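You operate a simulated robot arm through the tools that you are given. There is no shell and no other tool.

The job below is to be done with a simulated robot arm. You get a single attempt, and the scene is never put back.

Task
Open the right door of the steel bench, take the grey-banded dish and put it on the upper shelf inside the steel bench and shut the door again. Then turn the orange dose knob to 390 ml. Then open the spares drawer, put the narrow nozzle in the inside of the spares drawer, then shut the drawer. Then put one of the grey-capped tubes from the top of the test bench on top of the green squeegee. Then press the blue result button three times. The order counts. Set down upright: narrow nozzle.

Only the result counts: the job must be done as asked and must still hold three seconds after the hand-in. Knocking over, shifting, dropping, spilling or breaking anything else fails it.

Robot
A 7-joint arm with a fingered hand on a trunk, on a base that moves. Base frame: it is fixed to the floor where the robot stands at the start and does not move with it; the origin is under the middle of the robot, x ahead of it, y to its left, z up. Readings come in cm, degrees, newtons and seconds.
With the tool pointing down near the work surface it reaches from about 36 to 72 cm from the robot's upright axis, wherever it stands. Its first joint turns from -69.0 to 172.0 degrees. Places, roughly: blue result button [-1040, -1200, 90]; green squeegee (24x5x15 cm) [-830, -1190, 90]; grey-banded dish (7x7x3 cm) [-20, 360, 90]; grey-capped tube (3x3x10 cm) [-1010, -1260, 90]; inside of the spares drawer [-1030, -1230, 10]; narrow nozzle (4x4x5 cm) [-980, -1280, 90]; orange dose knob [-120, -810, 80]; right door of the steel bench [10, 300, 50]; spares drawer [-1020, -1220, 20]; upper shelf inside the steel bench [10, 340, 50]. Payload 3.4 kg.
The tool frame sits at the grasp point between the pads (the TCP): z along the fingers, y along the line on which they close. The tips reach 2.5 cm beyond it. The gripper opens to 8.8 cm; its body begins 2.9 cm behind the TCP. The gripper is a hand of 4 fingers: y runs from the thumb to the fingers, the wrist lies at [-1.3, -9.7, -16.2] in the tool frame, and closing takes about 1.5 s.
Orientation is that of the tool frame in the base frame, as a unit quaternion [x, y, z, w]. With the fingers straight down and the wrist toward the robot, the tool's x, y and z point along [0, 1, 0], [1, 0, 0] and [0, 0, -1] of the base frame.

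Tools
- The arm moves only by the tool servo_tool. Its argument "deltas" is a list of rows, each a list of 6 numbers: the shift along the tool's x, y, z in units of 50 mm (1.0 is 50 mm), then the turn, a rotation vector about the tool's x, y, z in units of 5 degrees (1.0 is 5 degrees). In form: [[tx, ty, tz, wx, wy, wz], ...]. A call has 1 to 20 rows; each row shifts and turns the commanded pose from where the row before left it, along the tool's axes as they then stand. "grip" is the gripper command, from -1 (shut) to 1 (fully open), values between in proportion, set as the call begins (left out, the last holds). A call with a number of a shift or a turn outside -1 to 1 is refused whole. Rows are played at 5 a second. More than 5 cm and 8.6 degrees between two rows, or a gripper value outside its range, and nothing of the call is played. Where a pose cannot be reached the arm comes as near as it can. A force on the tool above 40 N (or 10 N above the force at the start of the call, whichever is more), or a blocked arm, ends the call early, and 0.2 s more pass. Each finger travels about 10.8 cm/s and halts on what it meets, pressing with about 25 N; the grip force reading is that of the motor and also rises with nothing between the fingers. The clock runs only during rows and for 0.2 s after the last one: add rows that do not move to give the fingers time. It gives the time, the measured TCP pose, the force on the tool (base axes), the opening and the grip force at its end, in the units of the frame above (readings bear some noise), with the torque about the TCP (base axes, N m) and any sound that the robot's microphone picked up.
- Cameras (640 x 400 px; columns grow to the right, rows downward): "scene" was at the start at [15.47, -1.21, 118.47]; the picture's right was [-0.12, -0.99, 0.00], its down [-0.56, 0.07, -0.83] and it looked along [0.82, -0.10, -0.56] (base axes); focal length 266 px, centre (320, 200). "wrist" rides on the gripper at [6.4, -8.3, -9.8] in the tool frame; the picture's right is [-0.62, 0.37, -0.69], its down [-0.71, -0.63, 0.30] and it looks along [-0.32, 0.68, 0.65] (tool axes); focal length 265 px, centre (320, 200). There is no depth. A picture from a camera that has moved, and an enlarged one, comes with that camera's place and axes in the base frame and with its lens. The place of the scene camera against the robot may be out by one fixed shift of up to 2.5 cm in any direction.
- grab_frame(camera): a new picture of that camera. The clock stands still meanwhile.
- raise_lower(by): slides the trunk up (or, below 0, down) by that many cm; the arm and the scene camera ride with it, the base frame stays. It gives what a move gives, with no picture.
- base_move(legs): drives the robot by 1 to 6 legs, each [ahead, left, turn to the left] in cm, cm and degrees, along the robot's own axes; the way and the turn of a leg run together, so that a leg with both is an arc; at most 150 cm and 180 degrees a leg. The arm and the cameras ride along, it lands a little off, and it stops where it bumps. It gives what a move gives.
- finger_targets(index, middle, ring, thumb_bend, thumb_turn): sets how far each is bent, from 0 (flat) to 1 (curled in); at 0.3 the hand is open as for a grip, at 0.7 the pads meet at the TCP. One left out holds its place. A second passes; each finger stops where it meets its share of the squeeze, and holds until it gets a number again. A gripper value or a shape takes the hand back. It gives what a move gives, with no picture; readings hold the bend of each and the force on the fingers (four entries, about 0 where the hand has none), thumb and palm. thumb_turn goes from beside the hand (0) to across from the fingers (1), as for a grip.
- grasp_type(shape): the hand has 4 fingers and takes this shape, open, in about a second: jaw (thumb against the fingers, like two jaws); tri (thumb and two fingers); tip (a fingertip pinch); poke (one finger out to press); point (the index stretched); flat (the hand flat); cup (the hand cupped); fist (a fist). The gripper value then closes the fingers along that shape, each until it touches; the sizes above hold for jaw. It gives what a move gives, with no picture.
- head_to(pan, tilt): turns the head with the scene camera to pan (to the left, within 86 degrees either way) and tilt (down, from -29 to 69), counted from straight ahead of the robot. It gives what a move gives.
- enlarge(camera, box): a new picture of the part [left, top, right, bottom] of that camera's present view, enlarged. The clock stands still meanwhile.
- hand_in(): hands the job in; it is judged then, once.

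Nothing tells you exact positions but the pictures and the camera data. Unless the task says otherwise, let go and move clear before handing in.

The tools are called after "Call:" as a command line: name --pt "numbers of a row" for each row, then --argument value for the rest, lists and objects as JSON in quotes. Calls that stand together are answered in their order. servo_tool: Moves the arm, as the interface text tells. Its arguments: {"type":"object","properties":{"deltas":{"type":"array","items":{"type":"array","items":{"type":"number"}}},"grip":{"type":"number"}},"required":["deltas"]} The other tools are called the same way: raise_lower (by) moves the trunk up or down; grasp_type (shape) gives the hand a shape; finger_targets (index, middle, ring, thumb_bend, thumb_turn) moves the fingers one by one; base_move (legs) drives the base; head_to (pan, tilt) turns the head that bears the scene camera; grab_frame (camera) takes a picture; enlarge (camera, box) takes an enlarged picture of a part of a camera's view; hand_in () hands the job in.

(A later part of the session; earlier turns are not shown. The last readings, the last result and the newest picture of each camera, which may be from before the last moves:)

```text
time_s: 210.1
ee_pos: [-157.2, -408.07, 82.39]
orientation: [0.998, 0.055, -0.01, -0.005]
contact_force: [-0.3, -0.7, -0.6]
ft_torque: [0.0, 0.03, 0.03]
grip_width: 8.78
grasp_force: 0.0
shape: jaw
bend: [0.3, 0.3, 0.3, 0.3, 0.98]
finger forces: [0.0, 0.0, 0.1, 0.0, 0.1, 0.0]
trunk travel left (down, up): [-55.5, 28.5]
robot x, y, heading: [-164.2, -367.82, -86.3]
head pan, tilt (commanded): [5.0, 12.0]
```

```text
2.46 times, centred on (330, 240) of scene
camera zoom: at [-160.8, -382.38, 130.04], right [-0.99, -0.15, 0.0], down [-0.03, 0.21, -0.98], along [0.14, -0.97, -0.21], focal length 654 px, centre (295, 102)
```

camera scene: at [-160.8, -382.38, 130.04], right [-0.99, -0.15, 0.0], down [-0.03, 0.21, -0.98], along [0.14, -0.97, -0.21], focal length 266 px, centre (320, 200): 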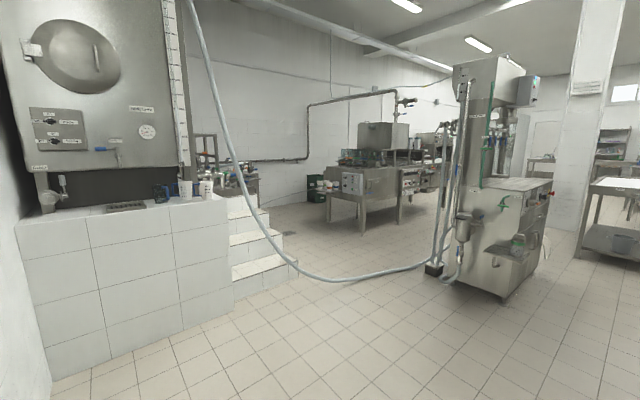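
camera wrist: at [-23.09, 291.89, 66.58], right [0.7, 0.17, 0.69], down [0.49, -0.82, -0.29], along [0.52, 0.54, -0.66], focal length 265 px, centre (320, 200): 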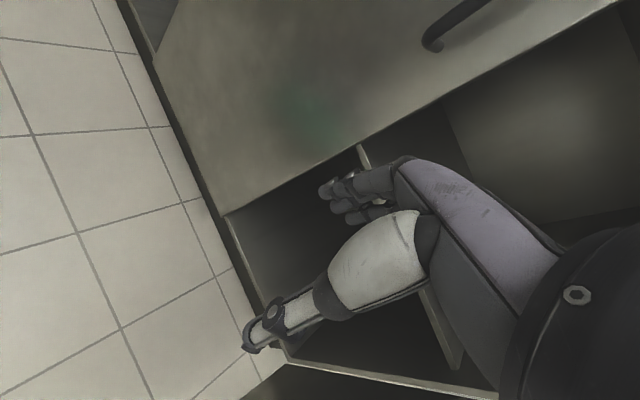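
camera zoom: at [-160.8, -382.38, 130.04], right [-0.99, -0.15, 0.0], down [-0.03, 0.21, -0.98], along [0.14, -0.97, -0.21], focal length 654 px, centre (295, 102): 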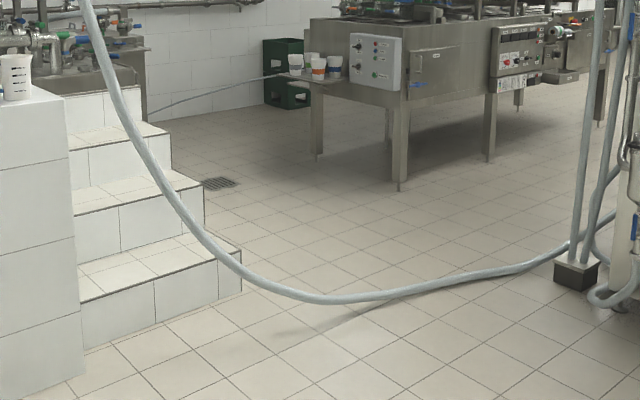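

The white panel box sits on the filling machine; the knob seems to be on its far-left end face, around (-120, -810). The hose blocks the direct way, so I look for a way round on the right.

Call:
head_to --pan -45 --tilt 15

Call:
grab_frame --camera "scene"

Call:
head_to --pan 10 --tilt 30

Call:
grab_frame --camera "scene"

```text
time_s: 211.3
ee_pos: [-157.36, -408.16, 82.46]
orientation: [0.998, 0.054, -0.009, -0.006]
contact_force: [-0.8, 0.0, 0.9]
ft_torque: [-0.02, 0.0, 0.0]
grip_width: 8.79
grasp_force: 0.0
shape: jaw
bend: [0.3, 0.3, 0.3, 0.3, 0.98]
finger forces: [0.1, 0.0, 0.1, 0.1, 0.0, 0.1]
trunk travel left (down, up): [-55.5, 28.5]
robot x, y, heading: [-164.02, -367.76, -86.7]
head pan, tilt (commanded): [-45.0, 15.0]
```

```text
taken
camera scene: at [-168.35, -380.14, 129.55], right [-0.75, 0.66, 0.0], down [0.17, 0.19, -0.97], along [-0.64, -0.72, -0.26], focal length 266 px, centre (320, 200)
```

scene: 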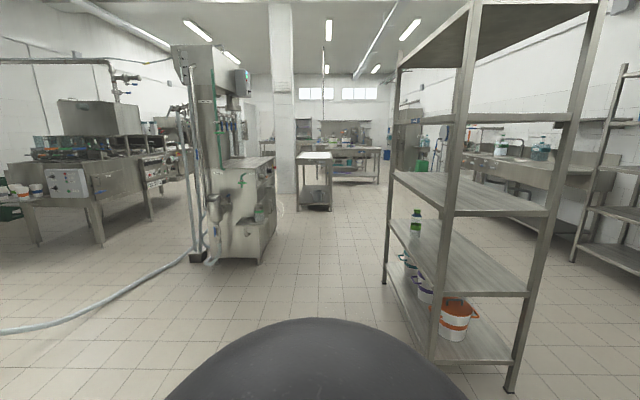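

```text
time_s: 212.5
ee_pos: [-157.29, -408.03, 82.29]
orientation: [0.998, 0.055, -0.011, -0.006]
contact_force: [0.3, 0.2, -0.2]
ft_torque: [0.0, -0.03, 0.01]
grip_width: 8.78
grasp_force: 0.1
shape: jaw
bend: [0.3, 0.3, 0.3, 0.3, 0.98]
finger forces: [0.0, 0.0, 0.0, 0.0, 0.0, 0.0]
trunk travel left (down, up): [-55.5, 28.5]
robot x, y, heading: [-163.89, -368.48, -86.5]
head pan, tilt (commanded): [10.0, 30.0]
```

```text
taken
camera scene: at [-160.6, -382.14, 127.48], right [-0.99, -0.17, 0.0], down [-0.08, 0.46, -0.88], along [0.15, -0.87, -0.47], focal length 266 px, centre (320, 200)
```

scene: 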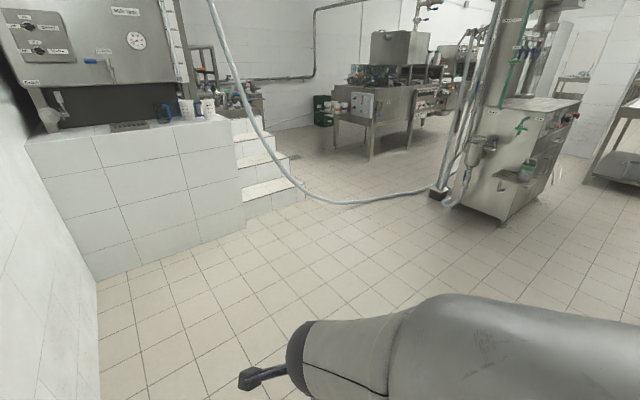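

There is a passable way round the right-hand machine. Before driving I enlarge the panel and cup area strongly to find the orange knob.

Call:
head_to --pan 0 --tilt 12

Call:
enlarge --camera "scene" --box '[300, 150, 364, 190]'

Call:
enlarge --camera "scene" --box '[360, 130, 456, 190]'

```text
time_s: 213.3
ee_pos: [-157.49, -408.17, 82.45]
orientation: [0.998, 0.054, -0.01, -0.007]
contact_force: [-0.1, 0.0, 0.7]
ft_torque: [0.01, 0.02, 0.03]
grip_width: 8.76
grasp_force: 0.0
shape: jaw
bend: [0.3, 0.3, 0.3, 0.3, 0.98]
finger forces: [0.0, 0.0, 0.1, 0.0, 0.1, 0.1]
trunk travel left (down, up): [-55.5, 28.5]
robot x, y, heading: [-163.85, -367.86, -86.4]
head pan, tilt (commanded): [0.0, 12.0]
```

```text
10.00 times, centred on (332, 170) of scene
camera zoom: at [-161.6, -382.46, 130.03], right [-1.0, -0.06, 0.0], down [-0.01, 0.21, -0.98], along [0.06, -0.98, -0.21], focal length 2656 px, centre (200, 500)
```

zoom: 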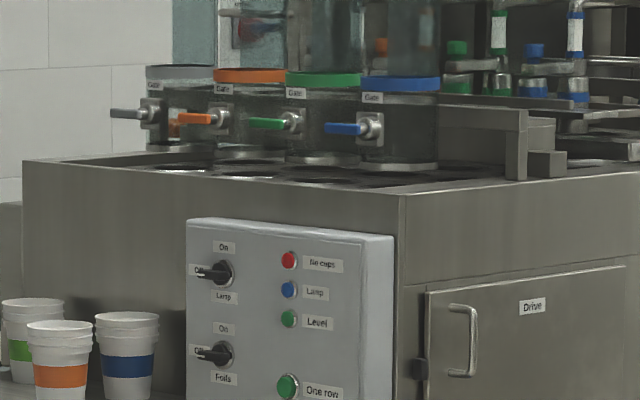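

```text
6.67 times, centred on (408, 160) of scene
camera zoom: at [-161.6, -382.46, 130.03], right [-1.0, -0.06, 0.0], down [-0.01, 0.21, -0.98], along [0.06, -0.98, -0.21], focal length 1770 px, centre (-267, 467)
```

zoom: 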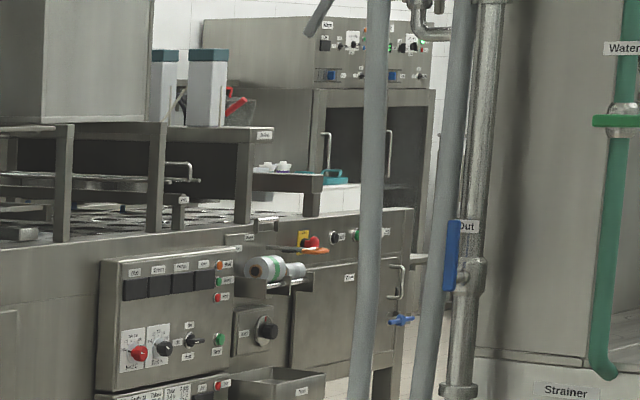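

The dose knob must be on the filling machine's hidden left long side. I raise the trunk for clearance and drive the way round the right-hand machine, step by step.

Call:
raise_lower --by 15

Call:
base_move --legs '[[0, 0, -38], [125, 0, 0], [60, 0, -8], [110, 0, 0]]'

Call:
head_to --pan 20 --tilt 20

Call:
grab_frame --camera "scene"

```text
time_s: 215.1
ee_pos: [-157.24, -408.02, 97.39]
orientation: [0.998, 0.055, -0.009, -0.006]
contact_force: [-1.0, -0.1, 1.4]
ft_torque: [0.01, -0.05, -0.01]
grip_width: 8.76
grasp_force: 0.1
shape: jaw
bend: [0.3, 0.3, 0.3, 0.3, 0.98]
finger forces: [0.0, 0.0, 0.1, 0.0, 0.0, 0.1]
trunk travel left (down, up): [-70.5, 13.5]
robot x, y, heading: [-164.38, -368.17, -86.5]
head pan, tilt (commanded): [0.0, 12.0]
```

```text
time_s: 231.1
ee_pos: [-369.05, -624.68, 97.44]
orientation: [0.939, -0.344, -0.006, -0.008]
contact_force: [-0.8, -0.1, 1.5]
ft_torque: [-0.01, -0.01, 0.01]
grip_width: 8.75
grasp_force: 0.0
shape: jaw
bend: [0.3, 0.3, 0.3, 0.3, 0.98]
finger forces: [0.0, 0.1, 0.0, 0.1, 0.0, 0.1]
trunk travel left (down, up): [-70.5, 13.5]
robot x, y, heading: [-344.27, -591.87, -133.1]
head pan, tilt (commanded): [0.0, 12.0]
```

```text
time_s: 231.9
ee_pos: [-368.95, -624.58, 97.45]
orientation: [0.939, -0.344, -0.006, -0.009]
contact_force: [-0.2, 0.1, -0.7]
ft_torque: [0.02, 0.01, 0.01]
grip_width: 8.76
grasp_force: 0.0
shape: jaw
bend: [0.3, 0.3, 0.3, 0.3, 0.98]
finger forces: [0.0, 0.0, 0.0, 0.0, 0.0, 0.0]
trunk travel left (down, up): [-70.5, 13.5]
robot x, y, heading: [-344.27, -592.07, -133.1]
head pan, tilt (commanded): [20.0, 20.0]
```

```text
taken
camera scene: at [-349.93, -604.46, 143.74], right [-0.92, 0.39, 0.0], down [0.13, 0.31, -0.94], along [-0.37, -0.86, -0.34], focal length 266 px, centre (320, 200)
```

scene: 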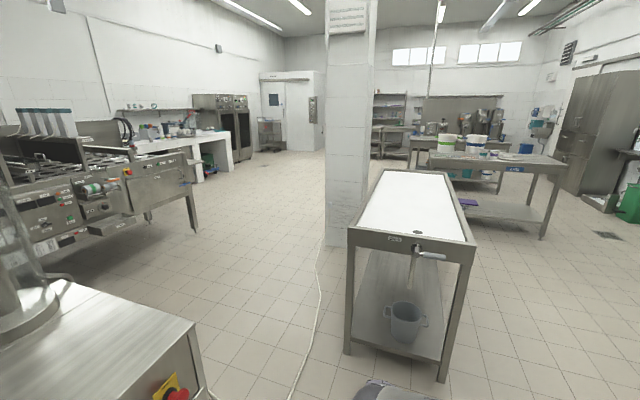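

I see the gap between the machine and the white-topped table, about 80-87 cm wide. I drive through it carefully in short legs.

Call:
base_move --legs '[[70, 9.6, 0], [0, 0, 55], [34, -2.2, 0], [67, 21.5, 0]]'

Call:
head_to --pan 40 --tilt 20

Call:
grab_frame --camera "scene"

Call:
head_to --pan -10 --tilt 20

Call:
grab_frame --camera "scene"

```text
time_s: 239.3
ee_pos: [-371.07, -700.23, 97.43]
orientation: [0.989, 0.148, -0.009, -0.006]
contact_force: [-0.1, 0.0, -0.3]
ft_torque: [0.0, -0.01, -0.03]
grip_width: 8.76
grasp_force: 0.0
shape: jaw
bend: [0.3, 0.3, 0.3, 0.3, 0.98]
finger forces: [0.1, 0.1, 0.0, 0.0, 0.1, 0.0]
trunk travel left (down, up): [-70.5, 13.5]
robot x, y, heading: [-385.43, -661.74, -76.1]
head pan, tilt (commanded): [20.0, 20.0]
stopped in leg 3: the robot was blocked; the commanded pose is now the measured one
```

```text
time_s: 240.1
ee_pos: [-371.13, -700.03, 97.4]
orientation: [0.989, 0.148, -0.01, -0.005]
contact_force: [-0.4, 0.0, 0.5]
ft_torque: [-0.01, 0.03, 0.01]
grip_width: 8.73
grasp_force: 0.1
shape: jaw
bend: [0.3, 0.3, 0.3, 0.3, 0.98]
finger forces: [0.1, 0.0, 0.0, 0.1, 0.0, 0.0]
trunk travel left (down, up): [-70.5, 13.5]
robot x, y, heading: [-385.49, -662.17, -75.7]
head pan, tilt (commanded): [40.0, 20.0]
```

```text
taken
camera scene: at [-374.84, -672.33, 143.73], right [-0.59, -0.81, 0.0], down [-0.28, 0.2, -0.94], along [0.76, -0.55, -0.34], focal length 266 px, centre (320, 200)
```

scene: 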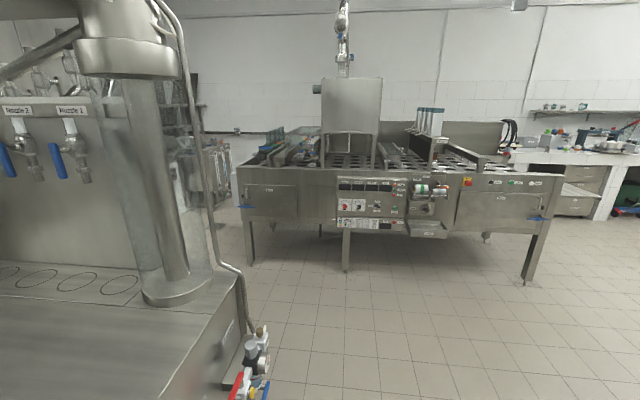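

```text
time_s: 241.3
ee_pos: [-371.15, -699.96, 97.44]
orientation: [0.989, 0.149, -0.011, -0.004]
contact_force: [-1.0, -1.0, -0.1]
ft_torque: [-0.03, 0.0, -0.01]
grip_width: 8.78
grasp_force: 0.1
shape: jaw
bend: [0.3, 0.3, 0.3, 0.3, 0.98]
finger forces: [0.0, 0.1, 0.0, 0.0, 0.0, 0.0]
trunk travel left (down, up): [-70.5, 13.5]
robot x, y, heading: [-385.41, -661.59, -76.0]
head pan, tilt (commanded): [-10.0, 20.0]
```

```text
taken
camera scene: at [-381.7, -676.12, 143.74], right [-1.0, -0.07, 0.0], down [-0.02, 0.34, -0.94], along [0.07, -0.94, -0.34], focal length 266 px, centre (320, 200)
```

scene: 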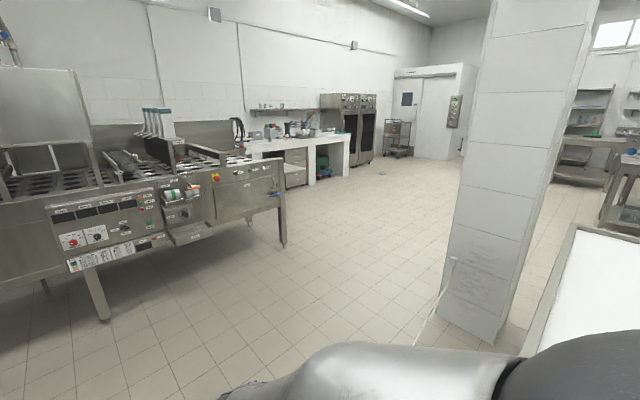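

Something blocked the base in the gap. I look down in front of the robot to see what it is.

Call:
head_to --pan 0 --tilt 60

Call:
grab_frame --camera "scene"

Call:
head_to --pan -55 --tilt 50

Call:
grab_frame --camera "scene"

```text
time_s: 242.3
ee_pos: [-371.24, -699.89, 97.09]
orientation: [0.989, 0.149, -0.015, -0.007]
contact_force: [-0.4, -0.5, 1.7]
ft_torque: [0.0, -0.03, 0.01]
grip_width: 8.78
grasp_force: 0.0
shape: jaw
bend: [0.3, 0.3, 0.3, 0.3, 0.98]
finger forces: [0.0, 0.0, 0.0, 0.0, 0.1, 0.0]
trunk travel left (down, up): [-70.5, 13.5]
robot x, y, heading: [-384.93, -661.91, -75.9]
head pan, tilt (commanded): [0.0, 60.0]
```

```text
taken
camera scene: at [-381.03, -675.8, 142.2], right [-0.99, -0.15, 0.0], down [-0.07, 0.49, -0.87], along [0.13, -0.86, -0.49], focal length 266 px, centre (320, 200)
```

scene: 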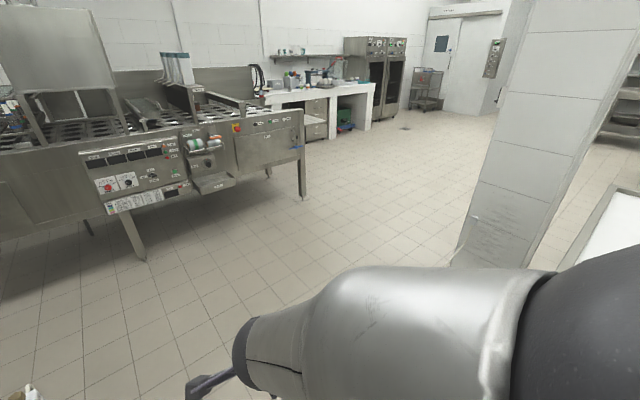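

```text
time_s: 243.6
ee_pos: [-371.06, -700.05, 97.49]
orientation: [0.989, 0.148, -0.01, -0.004]
contact_force: [0.6, 0.9, 0.6]
ft_torque: [-0.01, 0.01, -0.01]
grip_width: 8.77
grasp_force: 0.0
shape: jaw
bend: [0.3, 0.3, 0.3, 0.3, 0.98]
finger forces: [0.0, 0.0, 0.1, 0.0, 0.0, 0.0]
trunk travel left (down, up): [-70.5, 13.5]
robot x, y, heading: [-385.15, -662.1, -75.9]
head pan, tilt (commanded): [-55.0, 50.0]
```

```text
taken
camera scene: at [-387.41, -672.66, 139.18], right [-0.76, 0.65, 0.0], down [0.5, 0.58, -0.64], along [-0.42, -0.49, -0.77], focal length 266 px, centre (320, 200)
```

scene: 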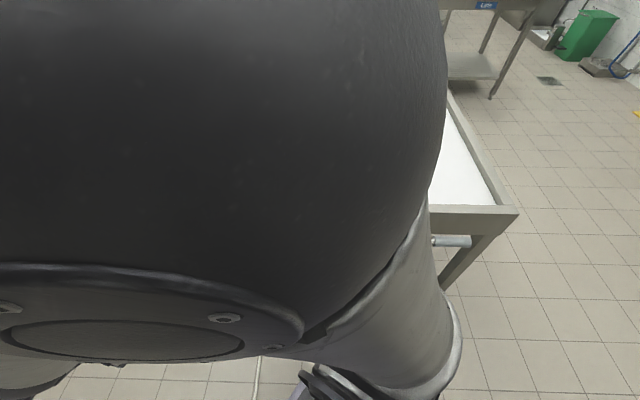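

I check the left side and the floor directly ahead as well.

Call:
head_to --pan 60 --tilt 55

Call:
grab_frame --camera "scene"

Call:
head_to --pan 15 --tilt 69

Call:
grab_frame --camera "scene"

```text
time_s: 245.5
ee_pos: [-371.21, -699.72, 97.0]
orientation: [0.989, 0.148, -0.012, -0.01]
contact_force: [0.2, -0.5, 0.5]
ft_torque: [0.03, -0.03, 0.01]
grip_width: 8.78
grasp_force: 0.1
shape: jaw
bend: [0.3, 0.3, 0.3, 0.3, 0.98]
finger forces: [0.0, 0.0, 0.1, 0.0, 0.0, 0.1]
trunk travel left (down, up): [-70.5, 13.5]
robot x, y, heading: [-385.39, -661.85, -76.0]
head pan, tilt (commanded): [60.0, 55.0]
```

```text
taken
camera scene: at [-383.64, -674.4, 139.14], right [-0.99, 0.16, 0.0], down [0.13, 0.76, -0.64], along [-0.1, -0.63, -0.77], focal length 266 px, centre (320, 200)
```

scene: 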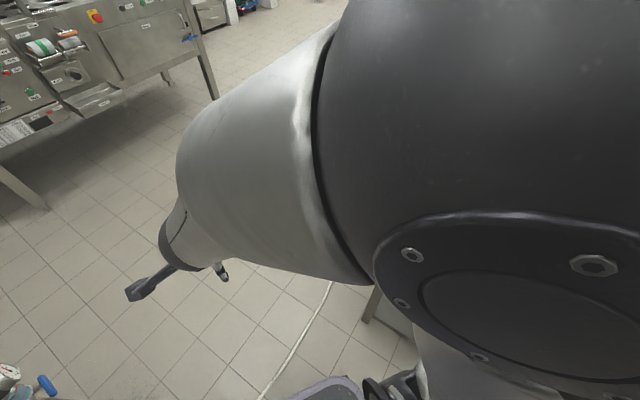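

```text
time_s: 246.7
ee_pos: [-371.17, -699.84, 96.96]
orientation: [0.989, 0.148, -0.013, -0.012]
contact_force: [1.4, 0.7, -0.2]
ft_torque: [-0.03, -0.02, -0.03]
grip_width: 8.75
grasp_force: 0.1
shape: jaw
bend: [0.3, 0.3, 0.3, 0.3, 0.98]
finger forces: [0.0, 0.0, 0.0, 0.0, 0.1, 0.0]
trunk travel left (down, up): [-70.5, 13.5]
robot x, y, heading: [-385.13, -661.72, -76.1]
head pan, tilt (commanded): [15.0, 68.8]
```

```text
taken
camera scene: at [-383.5, -674.38, 139.08], right [-0.99, 0.15, 0.0], down [0.11, 0.77, -0.63], along [-0.09, -0.63, -0.77], focal length 266 px, centre (320, 200)
```

scene: 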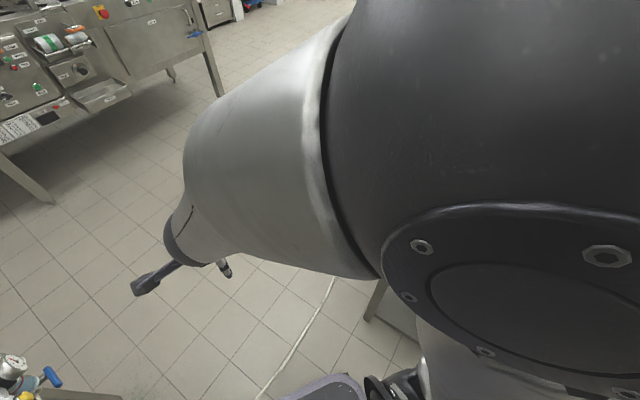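

The elbow is in the way of the head, and a cable on the floor right ahead closes this gap. I back out, put the arm into its compact starting shape, and try the way round the other side of the white table and the pillar.

Call:
base_move --legs '[[-35, 0, 0]]'

Call:
servo_tool --pt "0 0.1 -0.5 0 0 0" --pt "0 0.1 -0.5 0 0 0" --pt "0 0.1 -0.5 0 0 0" --pt "0 0.1 -0.5 0 0 0" --pt "0 0.1 -0.5 0 0 0" --pt "0 0.1 -0.5 0 0 0" --pt "0 0.1 -0.5 0 0 0" --pt "0 0.1 -0.5 0 0 0" --pt "0 0 0 0 0 0"

Call:
raise_lower --by -15

Call:
head_to --pan -60 --tilt 20

Call:
grab_frame --camera "scene"

Call:
head_to --pan 0 --tilt 45

Call:
grab_frame --camera "scene"

```text
time_s: 248.9
ee_pos: [-379.75, -665.64, 96.78]
orientation: [0.989, 0.148, -0.012, -0.013]
contact_force: [0.1, 0.1, 0.2]
ft_torque: [-0.01, 0.01, 0.03]
grip_width: 8.76
grasp_force: 0.1
shape: jaw
bend: [0.3, 0.3, 0.3, 0.3, 0.98]
finger forces: [0.0, 0.0, 0.1, 0.1, 0.1, 0.0]
trunk travel left (down, up): [-70.5, 13.5]
robot x, y, heading: [-394.07, -627.72, -76.1]
head pan, tilt (commanded): [15.0, 68.8]
```

```text
time_s: 250.9
ee_pos: [-378.0, -669.93, 116.89]
orientation: [0.989, 0.147, -0.012, -0.013]
contact_force: [0.3, 1.0, 0.3]
ft_torque: [0.0, -0.04, 0.02]
grip_width: 8.77
grasp_force: 0.1
shape: jaw
bend: [0.3, 0.3, 0.3, 0.3, 0.98]
finger forces: [0.0, 0.1, 0.1, 0.0, 0.1, 0.0]
trunk travel left (down, up): [-70.5, 13.5]
robot x, y, heading: [-393.55, -627.37, -76.0]
head pan, tilt (commanded): [15.0, 68.8]
```

```text
time_s: 252.7
ee_pos: [-377.93, -669.85, 101.86]
orientation: [0.989, 0.147, -0.012, -0.013]
contact_force: [-0.1, -0.7, 0.2]
ft_torque: [0.0, 0.02, 0.01]
grip_width: 8.75
grasp_force: 0.0
shape: jaw
bend: [0.3, 0.3, 0.3, 0.3, 0.98]
finger forces: [0.0, 0.0, 0.1, 0.0, 0.0, 0.0]
trunk travel left (down, up): [-55.5, 28.5]
robot x, y, heading: [-394.17, -627.72, -76.2]
head pan, tilt (commanded): [15.0, 68.8]
```

```text
time_s: 254.2
ee_pos: [-377.96, -669.86, 101.94]
orientation: [0.989, 0.147, -0.012, -0.013]
contact_force: [-0.2, 0.1, -0.3]
ft_torque: [0.02, -0.01, 0.05]
grip_width: 8.77
grasp_force: 0.2
shape: jaw
bend: [0.3, 0.3, 0.3, 0.3, 0.98]
finger forces: [0.0, 0.1, 0.0, 0.0, 0.1, 0.1]
trunk travel left (down, up): [-55.5, 28.5]
robot x, y, heading: [-393.65, -627.53, -76.5]
head pan, tilt (commanded): [-60.0, 20.0]
```

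```text
taken
camera scene: at [-397.63, -639.11, 128.73], right [-0.7, 0.72, 0.0], down [0.25, 0.24, -0.94], along [-0.68, -0.65, -0.34], focal length 266 px, centre (320, 200)
```

scene: 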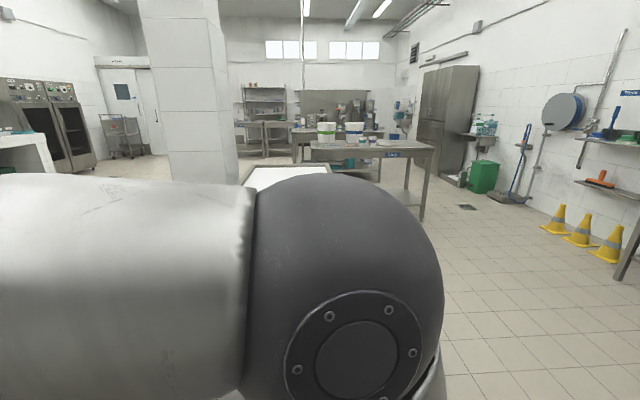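

```text
time_s: 255.4
ee_pos: [-377.89, -669.97, 101.82]
orientation: [0.989, 0.146, -0.012, -0.013]
contact_force: [1.3, -0.2, -0.1]
ft_torque: [0.0, -0.02, -0.06]
grip_width: 8.76
grasp_force: 0.0
shape: jaw
bend: [0.3, 0.3, 0.3, 0.3, 0.98]
finger forces: [0.0, 0.0, 0.0, 0.0, 0.1, 0.1]
trunk travel left (down, up): [-55.5, 28.5]
robot x, y, heading: [-393.78, -627.76, -76.1]
head pan, tilt (commanded): [0.0, 45.0]
```

```text
taken
camera scene: at [-388.97, -640.53, 124.87], right [-0.97, -0.24, 0.0], down [-0.17, 0.69, -0.71], along [0.17, -0.69, -0.71], focal length 266 px, centre (320, 200)
```

scene: 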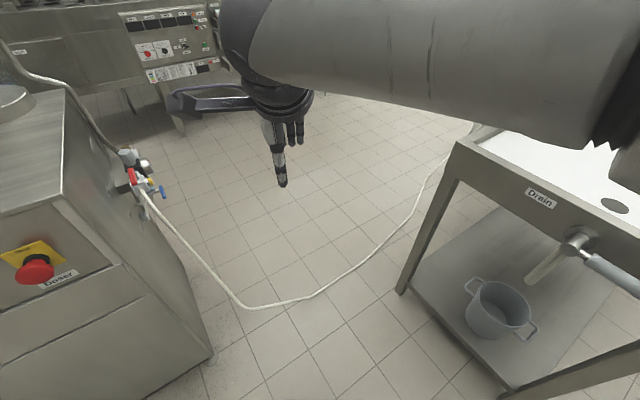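

The hose from the Doser machine lies on the floor across this gap. I drive to the right of the white table to look down the other lane.

Call:
base_move --legs '[[0, 0, -55], [60, -25, 0]]'

Call:
head_to --pan 10 --tilt 20

Call:
grab_frame --camera "scene"

```text
time_s: 261.1
ee_pos: [-460.74, -691.4, 101.79]
orientation: [0.971, -0.237, -0.006, -0.017]
contact_force: [0.7, 0.2, 0.4]
ft_torque: [0.0, 0.03, 0.0]
grip_width: 8.74
grasp_force: 0.0
shape: jaw
bend: [0.3, 0.3, 0.3, 0.3, 0.98]
finger forces: [0.0, 0.1, 0.0, 0.0, 0.0, 0.0]
trunk travel left (down, up): [-55.5, 28.5]
robot x, y, heading: [-442.26, -649.89, -120.3]
head pan, tilt (commanded): [0.0, 45.0]
stopped in leg 2: the robot was blocked; the commanded pose is now the measured one
```

```text
time_s: 262.0
ee_pos: [-460.84, -691.45, 101.88]
orientation: [0.971, -0.237, -0.005, -0.017]
contact_force: [0.1, -0.5, 0.1]
ft_torque: [0.01, 0.06, 0.01]
grip_width: 8.76
grasp_force: 0.0
shape: jaw
bend: [0.3, 0.3, 0.3, 0.3, 0.98]
finger forces: [0.0, 0.1, 0.1, 0.0, 0.1, 0.0]
trunk travel left (down, up): [-55.5, 28.5]
robot x, y, heading: [-442.56, -649.64, -120.1]
head pan, tilt (commanded): [10.0, 20.0]
```

```text
taken
camera scene: at [-446.69, -663.22, 128.73], right [-0.94, 0.35, 0.0], down [0.12, 0.32, -0.94], along [-0.33, -0.88, -0.34], focal length 266 px, centre (320, 200)
```

scene: 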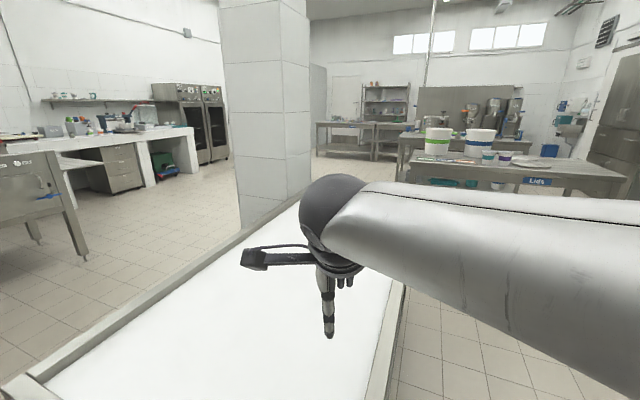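

I had steered into the white table's edge (just touched, nothing moved). I back off and retry the gap slowly, now that the head can look down at the floor in front.

Call:
base_move --legs '[[-25, 0, 0], [0, 0, 44], [15, 30, 0]]'

Call:
head_to --pan 10 --tilt 50

Call:
grab_frame --camera "scene"

```text
time_s: 267.7
ee_pos: [-382.25, -678.5, 101.68]
orientation: [0.99, 0.14, -0.012, -0.013]
contact_force: [0.3, 0.4, 0.5]
ft_torque: [0.02, 0.02, 0.01]
grip_width: 8.75
grasp_force: 0.1
shape: jaw
bend: [0.3, 0.3, 0.3, 0.3, 0.98]
finger forces: [0.0, 0.0, 0.1, 0.1, 0.0, 0.0]
trunk travel left (down, up): [-55.5, 28.5]
robot x, y, heading: [-397.64, -635.85, -77.1]
head pan, tilt (commanded): [10.0, 20.0]
```

```text
time_s: 268.6
ee_pos: [-382.34, -678.43, 101.78]
orientation: [0.99, 0.14, -0.012, -0.013]
contact_force: [0.3, 0.0, 0.1]
ft_torque: [0.04, -0.01, -0.01]
grip_width: 8.81
grasp_force: 0.0
shape: jaw
bend: [0.3, 0.3, 0.3, 0.3, 0.98]
finger forces: [0.1, 0.0, 0.1, 0.0, 0.0, 0.1]
trunk travel left (down, up): [-55.5, 28.5]
robot x, y, heading: [-397.84, -636.15, -77.3]
head pan, tilt (commanded): [10.0, 50.0]
```

```text
taken
camera scene: at [-391.7, -648.04, 124.18], right [-0.92, -0.39, 0.0], down [-0.3, 0.7, -0.64], along [0.25, -0.59, -0.77], focal length 266 px, centre (320, 200)
```

scene: 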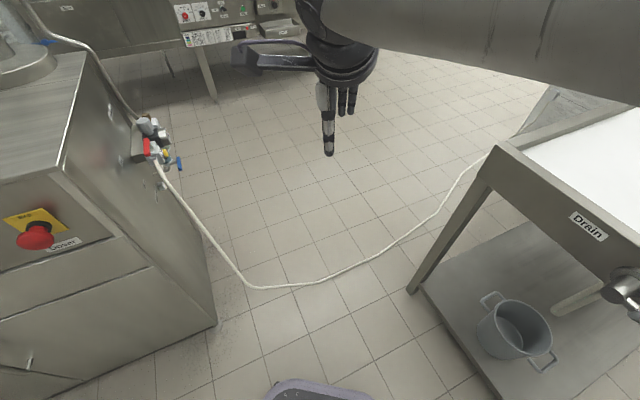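

The floor shows only the thin hose; otherwise the gap is free. I inch forward to see where it blocks.

Call:
base_move --legs '[[15, 4, 0], [15, 3, 0]]'

Call:
grab_frame --camera "scene"

```text
time_s: 271.0
ee_pos: [-369.46, -703.84, 101.73]
orientation: [0.989, 0.145, -0.012, -0.013]
contact_force: [0.0, 0.1, 0.5]
ft_torque: [0.02, -0.03, -0.03]
grip_width: 8.75
grasp_force: 0.1
shape: jaw
bend: [0.3, 0.3, 0.3, 0.3, 0.98]
finger forces: [0.0, 0.0, 0.1, 0.1, 0.0, 0.0]
trunk travel left (down, up): [-55.5, 28.5]
robot x, y, heading: [-384.98, -661.75, -76.4]
head pan, tilt (commanded): [10.0, 50.0]
stopped in leg 2: the robot was blocked; the commanded pose is now the measured one
```

```text
taken
camera scene: at [-379.23, -673.65, 124.19], right [-0.91, -0.4, 0.0], down [-0.31, 0.7, -0.64], along [0.26, -0.59, -0.77], focal length 266 px, centre (320, 200)
```

scene: 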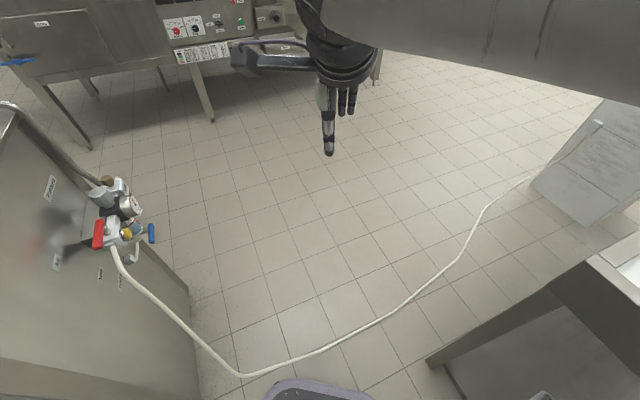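

The hose stops me here, so this gap is closed. I go round the right side of the white table instead and look at the gap by the pillar.

Call:
base_move --legs '[[-30, 0, 0], [0, 0, -57], [8.6, -57.6, 0], [98, -17.6, 0]]'

Call:
head_to --pan 15 --tilt 25

Call:
grab_frame --camera "scene"

```text
time_s: 283.2
ee_pos: [-546.41, -697.58, 101.72]
orientation: [0.941, -0.339, -0.004, -0.018]
contact_force: [0.2, -0.5, 0.2]
ft_torque: [-0.01, -0.01, 0.01]
grip_width: 8.76
grasp_force: 0.0
shape: jaw
bend: [0.3, 0.3, 0.3, 0.3, 0.98]
finger forces: [0.0, 0.0, 0.0, 0.1, 0.0, 0.0]
trunk travel left (down, up): [-55.5, 28.5]
robot x, y, heading: [-519.73, -661.01, -132.4]
head pan, tilt (commanded): [10.0, 50.0]
```

```text
time_s: 284.1
ee_pos: [-546.51, -697.49, 101.76]
orientation: [0.94, -0.34, -0.003, -0.018]
contact_force: [-0.1, 0.3, 0.4]
ft_torque: [-0.02, 0.0, 0.01]
grip_width: 8.77
grasp_force: 0.1
shape: jaw
bend: [0.3, 0.3, 0.3, 0.3, 0.98]
finger forces: [0.1, 0.0, 0.0, 0.1, 0.0, 0.1]
trunk travel left (down, up): [-55.5, 28.5]
robot x, y, heading: [-520.1, -661.02, -132.4]
head pan, tilt (commanded): [15.0, 25.0]
```

```text
taken
camera scene: at [-525.95, -672.97, 127.92], right [-0.89, 0.46, 0.0], down [0.2, 0.38, -0.91], along [-0.42, -0.8, -0.42], focal length 266 px, centre (320, 200)
```

scene: 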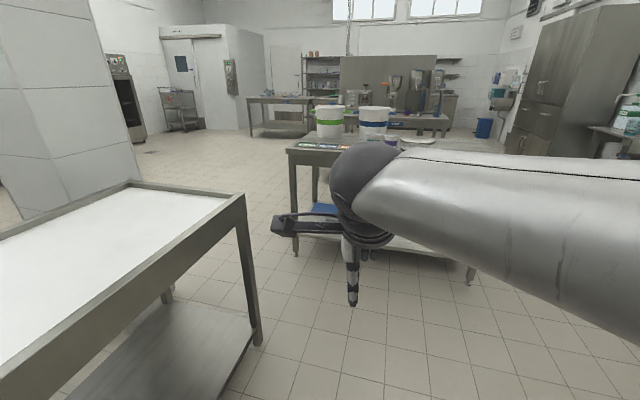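

This lane works: about 77 cm between the white table's far leg and the next table, then about 90 cm past the pillar. I drive it in short legs.

Call:
base_move --legs '[[101, 18, 0], [0, 0, 57], [57, 0.7, 0], [53, 17.2, 0]]'

Call:
head_to --pan 30 --tilt 20

Call:
grab_frame --camera "scene"

```text
time_s: 297.6
ee_pos: [-523.09, -893.59, 101.77]
orientation: [0.992, 0.127, -0.011, -0.014]
contact_force: [-0.1, -0.2, -0.7]
ft_torque: [0.01, -0.02, 0.03]
grip_width: 8.76
grasp_force: 0.0
shape: jaw
bend: [0.3, 0.3, 0.3, 0.3, 0.98]
finger forces: [0.0, 0.1, 0.1, 0.0, 0.0, 0.0]
trunk travel left (down, up): [-55.5, 28.5]
robot x, y, heading: [-537.12, -850.58, -78.3]
head pan, tilt (commanded): [15.0, 25.0]
```

```text
time_s: 298.4
ee_pos: [-522.98, -893.76, 101.76]
orientation: [0.992, 0.128, -0.011, -0.014]
contact_force: [-0.2, -0.4, 0.1]
ft_torque: [0.02, 0.01, 0.01]
grip_width: 8.76
grasp_force: 0.0
shape: jaw
bend: [0.3, 0.3, 0.3, 0.3, 0.98]
finger forces: [0.0, 0.0, 0.0, 0.0, 0.0, 0.0]
trunk travel left (down, up): [-55.5, 28.5]
robot x, y, heading: [-536.96, -850.8, -78.1]
head pan, tilt (commanded): [30.0, 20.0]
```

```text
taken
camera scene: at [-528.38, -862.8, 128.73], right [-0.75, -0.67, 0.0], down [-0.23, 0.26, -0.94], along [0.63, -0.7, -0.34], focal length 266 px, centre (320, 200)
```

scene: 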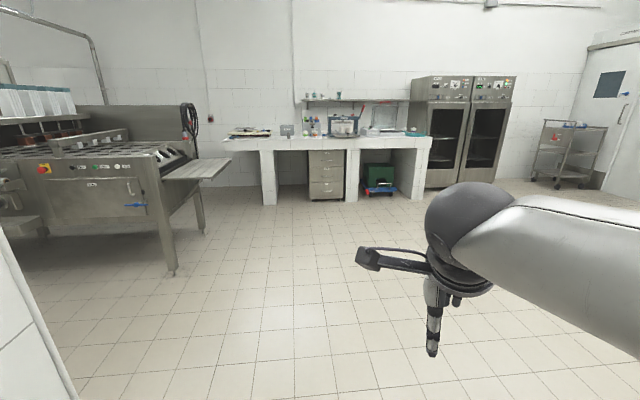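

I'm through, in the aisle at the filling machine's far end. I drive round that end into the strip between its left side and the wall, turning to face the machine.

Call:
base_move --legs '[[65.5, 45.9, 0], [65.5, 45.9, 0], [93.4, 102.8, 0], [0, 0, -144]]'

Call:
head_to --pan -60 --tilt 25

Call:
grab_frame --camera "scene"

Call:
head_to --pan 10 --tilt 25

Call:
grab_frame --camera "scene"

```text
time_s: 318.8
ee_pos: [-338.99, -1002.04, 101.89]
orientation: [-0.449, 0.893, -0.009, 0.015]
contact_force: [-0.4, 1.5, 0.3]
ft_torque: [0.01, 0.04, 0.0]
grip_width: 8.77
grasp_force: 0.0
shape: jaw
bend: [0.3, 0.3, 0.3, 0.3, 0.98]
finger forces: [0.1, 0.1, 0.0, 0.0, 0.1, 0.0]
trunk travel left (down, up): [-55.5, 28.5]
robot x, y, heading: [-300.71, -1026.92, 140.7]
head pan, tilt (commanded): [30.0, 20.0]
```

```text
time_s: 320.4
ee_pos: [-339.15, -1002.1, 101.66]
orientation: [-0.449, 0.893, -0.009, 0.015]
contact_force: [0.4, -0.8, 0.7]
ft_torque: [0.01, -0.02, -0.01]
grip_width: 8.78
grasp_force: 0.1
shape: jaw
bend: [0.3, 0.3, 0.3, 0.3, 0.98]
finger forces: [0.0, 0.0, 0.1, 0.0, 0.1, 0.0]
trunk travel left (down, up): [-55.5, 28.5]
robot x, y, heading: [-300.67, -1026.56, 140.3]
head pan, tilt (commanded): [-60.0, 25.0]
```

```text
taken
camera scene: at [-301.78, -1014.54, 127.93], right [0.99, -0.16, 0.0], down [-0.07, -0.42, -0.91], along [0.15, 0.89, -0.42], focal length 266 px, centre (320, 200)
```

scene: 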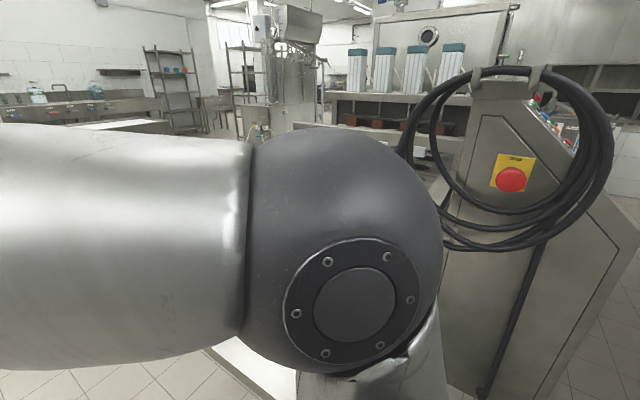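

```text
time_s: 321.8
ee_pos: [-339.13, -1002.13, 101.83]
orientation: [-0.45, 0.893, -0.009, 0.015]
contact_force: [0.0, -0.2, 0.6]
ft_torque: [-0.03, -0.01, 0.01]
grip_width: 8.78
grasp_force: 0.0
shape: jaw
bend: [0.3, 0.3, 0.3, 0.3, 0.98]
finger forces: [0.0, 0.1, 0.0, 0.0, 0.0, 0.0]
trunk travel left (down, up): [-55.5, 28.5]
robot x, y, heading: [-300.95, -1026.81, 140.5]
head pan, tilt (commanded): [10.0, 25.0]
```

```text
taken
camera scene: at [-311.31, -1019.09, 127.93], right [0.49, 0.87, 0.0], down [0.37, -0.21, -0.91], along [-0.79, 0.45, -0.42], focal length 266 px, centre (320, 200)
```

scene: 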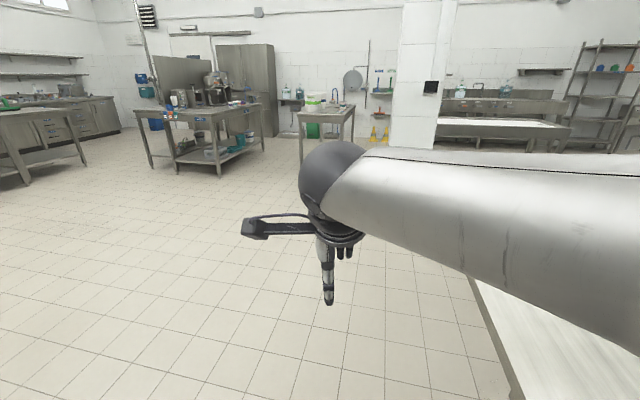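

A console with a coiled cable stands at the machine's far-left corner. I turn to look straight along the strip toward the knob.

Call:
base_move --legs '[[0, 0, -92]]'

Call:
head_to --pan 0 --tilt 25

Call:
grab_frame --camera "scene"

```text
time_s: 326.2
ee_pos: [-274.64, -989.94, 101.74]
orientation: [0.337, 0.941, -0.017, 0.004]
contact_force: [0.3, -0.5, 0.1]
ft_torque: [0.02, -0.01, -0.03]
grip_width: 8.77
grasp_force: 0.0
shape: jaw
bend: [0.3, 0.3, 0.3, 0.3, 0.98]
finger forces: [0.0, 0.0, 0.0, 0.0, 0.0, 0.1]
trunk travel left (down, up): [-55.5, 28.5]
robot x, y, heading: [-301.07, -1026.66, 47.8]
head pan, tilt (commanded): [10.0, 25.0]
```

```text
time_s: 326.9
ee_pos: [-274.85, -989.88, 101.7]
orientation: [0.337, 0.941, -0.018, 0.003]
contact_force: [-0.1, -0.4, 0.6]
ft_torque: [-0.02, -0.01, 0.02]
grip_width: 8.76
grasp_force: 0.1
shape: jaw
bend: [0.3, 0.3, 0.3, 0.3, 0.98]
finger forces: [0.0, 0.0, 0.0, 0.1, 0.0, 0.1]
trunk travel left (down, up): [-55.5, 28.5]
robot x, y, heading: [-301.14, -1026.69, 47.7]
head pan, tilt (commanded): [0.0, 25.0]
```

```text
taken
camera scene: at [-289.87, -1016.29, 127.93], right [0.74, -0.67, 0.0], down [-0.28, -0.31, -0.91], along [0.61, 0.67, -0.42], focal length 266 px, centre (320, 200)
```

scene: 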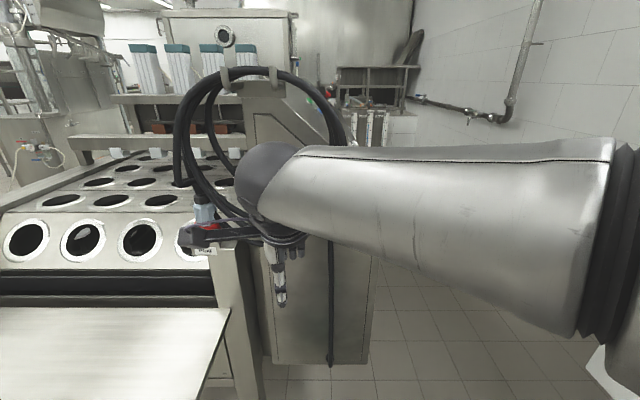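

The console protrudes about 38 cm, leaving roughly 135 cm of strip. I pass it on the wall side and look left at the machine's long side.

Call:
base_move --legs '[[60, -45, 0], [28, -33, 0], [70, 0, 0]]'

Call:
head_to --pan 55 --tilt 25

Call:
grab_frame --camera "scene"

Call:
head_to --pan 0 --tilt 25

Call:
grab_frame --camera "scene"

```text
time_s: 328.8
ee_pos: [-255.0, -986.56, 101.8]
orientation: [0.332, 0.943, -0.022, 0.002]
contact_force: [-11.3, -17.3, -2.1]
ft_torque: [0.11, -0.07, -0.36]
grip_width: 8.61
grasp_force: 0.0
shape: jaw
bend: [0.3, 0.41, 0.33, 0.3, 0.98]
finger forces: [0.0, 16.8, 3.3, 0.1, 0.0, 0.1]
trunk travel left (down, up): [-55.5, 28.5]
robot x, y, heading: [-280.54, -1022.53, 48.0]
head pan, tilt (commanded): [0.0, 25.0]
stopped in leg 1: the force on the tool passed its limit at 48 N (the readings are from after the stop); the commanded pose is now the measured one
```

```text
time_s: 330.0
ee_pos: [-255.0, -986.5, 101.79]
orientation: [0.332, 0.943, -0.02, 0.002]
contact_force: [-15.4, -20.7, -5.3]
ft_torque: [-0.01, 0.1, -0.35]
grip_width: 8.51
grasp_force: 0.1
shape: jaw
bend: [0.3, 0.43, 0.34, 0.3, 0.98]
finger forces: [0.1, 20.6, 4.1, 0.0, 0.0, 0.0]
trunk travel left (down, up): [-55.5, 28.5]
robot x, y, heading: [-279.95, -1022.69, 48.0]
head pan, tilt (commanded): [55.0, 25.0]
```

```text
taken
camera scene: at [-277.72, -1010.7, 127.98], right [0.97, 0.22, 0.0], down [0.1, -0.41, -0.91], along [-0.2, 0.89, -0.42], focal length 266 px, centre (320, 200)
```

scene: 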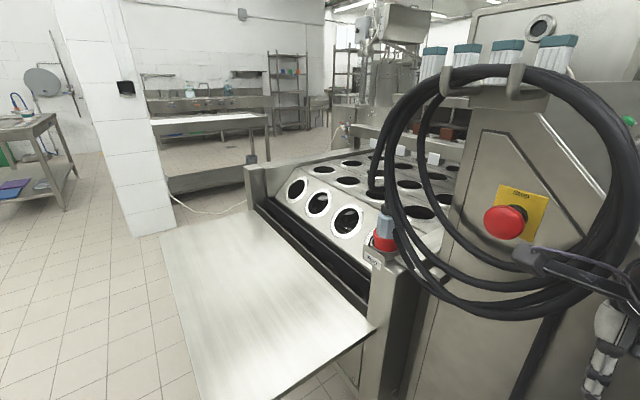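

```text
time_s: 331.3
ee_pos: [-254.96, -986.44, 101.8]
orientation: [0.332, 0.943, -0.021, 0.003]
contact_force: [-15.8, -20.7, -6.9]
ft_torque: [-0.02, 0.11, -0.33]
grip_width: 8.47
grasp_force: 0.0
shape: jaw
bend: [0.3, 0.43, 0.35, 0.3, 0.98]
finger forces: [0.0, 20.3, 4.3, 0.0, 0.0, 0.1]
trunk travel left (down, up): [-55.5, 28.5]
robot x, y, heading: [-280.25, -1022.69, 48.0]
head pan, tilt (commanded): [0.0, 25.0]
```

```text
taken
camera scene: at [-269.49, -1012.84, 127.99], right [0.74, -0.67, 0.0], down [-0.28, -0.31, -0.91], along [0.61, 0.67, -0.42], focal length 266 px, centre (320, 200)
```

scene: 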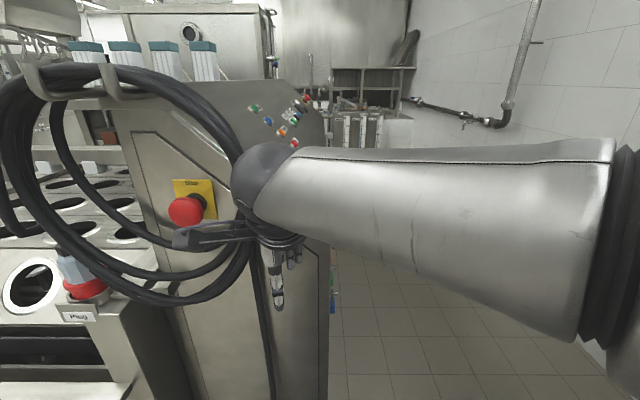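

The fingers pressed the coiled cable on the console; I back off at once. I'll turn so the arm points toward the wall and pass the console sideways.

Call:
base_move --legs '[[-18, 10, 0], [0, 0, -90]]'

Call:
head_to --pan 86 --tilt 25

Call:
grab_frame --camera "scene"

Call:
head_to --pan 20 --tilt 30

Call:
grab_frame --camera "scene"

```text
time_s: 336.8
ee_pos: [-263.82, -1055.67, 101.56]
orientation: [0.905, 0.425, -0.016, -0.015]
contact_force: [-0.3, -0.9, 0.4]
ft_torque: [0.02, 0.0, -0.02]
grip_width: 8.76
grasp_force: 0.0
shape: jaw
bend: [0.3, 0.3, 0.3, 0.3, 0.98]
finger forces: [0.0, 0.0, 0.1, 0.0, 0.1, 0.0]
trunk travel left (down, up): [-55.5, 28.5]
robot x, y, heading: [-299.94, -1029.13, -42.9]
head pan, tilt (commanded): [0.0, 25.0]
```

```text
time_s: 338.4
ee_pos: [-263.85, -1055.65, 101.54]
orientation: [0.905, 0.425, -0.016, -0.016]
contact_force: [-0.5, 0.2, -0.3]
ft_torque: [0.0, 0.02, -0.04]
grip_width: 8.78
grasp_force: 0.0
shape: jaw
bend: [0.3, 0.3, 0.3, 0.3, 0.98]
finger forces: [0.0, 0.0, 0.0, 0.0, 0.1, 0.1]
trunk travel left (down, up): [-55.5, 28.5]
robot x, y, heading: [-300.29, -1029.46, -43.1]
head pan, tilt (commanded): [85.9, 25.0]
```

```text
taken
camera scene: at [-288.02, -1026.7, 127.93], right [0.68, -0.73, 0.0], down [-0.31, -0.29, -0.91], along [0.66, 0.62, -0.42], focal length 266 px, centre (320, 200)
```

scene: 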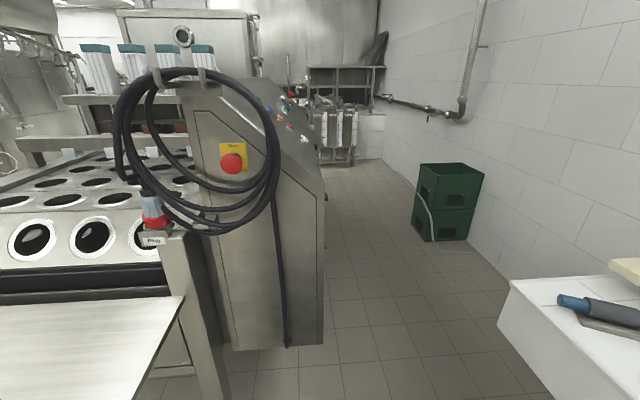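

```text
time_s: 339.7
ee_pos: [-263.85, -1055.62, 101.65]
orientation: [0.905, 0.425, -0.017, -0.015]
contact_force: [0.2, 0.4, -0.2]
ft_torque: [-0.01, -0.01, 0.0]
grip_width: 8.74
grasp_force: 0.0
shape: jaw
bend: [0.3, 0.3, 0.3, 0.3, 0.98]
finger forces: [0.0, 0.1, 0.0, 0.0, 0.0, 0.1]
trunk travel left (down, up): [-55.5, 28.5]
robot x, y, heading: [-299.86, -1029.32, -43.0]
head pan, tilt (commanded): [20.0, 30.0]
```

```text
taken
camera scene: at [-286.44, -1036.5, 127.13], right [-0.39, -0.92, 0.0], down [-0.46, 0.19, -0.87], along [0.8, -0.34, -0.5], focal length 266 px, centre (320, 200)
```

scene: 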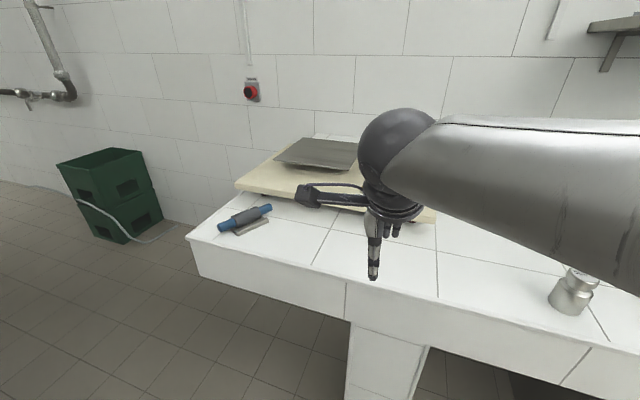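

I see the strip beyond the console; the gap between the console corner and the tiled counter is narrow, about 60 cm. I enlarge the far part to find the knob before committing.

Call:
head_to --pan 86 --tilt 15

Call:
enlarge --camera "scene" --box '[250, 60, 410, 230]'

Call:
enlarge --camera "scene" --box '[280, 150, 520, 350]'

```text
time_s: 341.1
ee_pos: [-263.82, -1055.63, 101.67]
orientation: [0.905, 0.425, -0.017, -0.015]
contact_force: [0.1, -0.2, 0.2]
ft_torque: [0.02, -0.01, -0.01]
grip_width: 8.75
grasp_force: 0.1
shape: jaw
bend: [0.3, 0.3, 0.3, 0.3, 0.98]
finger forces: [0.0, 0.0, 0.0, 0.1, 0.0, 0.0]
trunk travel left (down, up): [-55.5, 28.5]
robot x, y, heading: [-300.15, -1029.65, -42.8]
head pan, tilt (commanded): [85.9, 15.0]
```

```text
2.35 times, centred on (330, 145) of scene
camera zoom: at [-287.93, -1026.61, 129.55], right [0.68, -0.73, 0.0], down [-0.19, -0.18, -0.97], along [0.71, 0.66, -0.26], focal length 625 px, centre (296, 329)
```

zoom: 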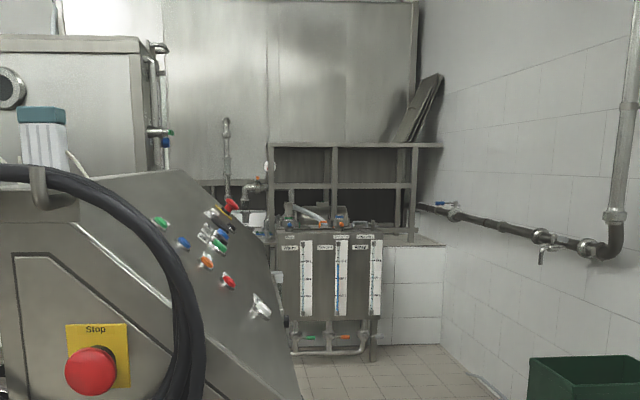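

```text
2.00 times, centred on (400, 250) of scene
camera zoom: at [-287.93, -1026.61, 129.55], right [0.68, -0.73, 0.0], down [-0.19, -0.18, -0.97], along [0.71, 0.66, -0.26], focal length 531 px, centre (160, 100)
```

zoom: 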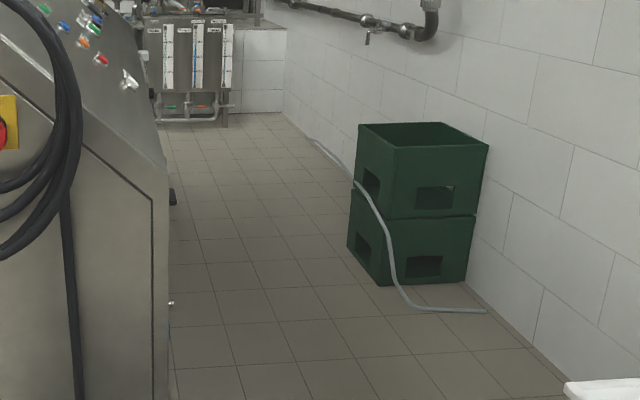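

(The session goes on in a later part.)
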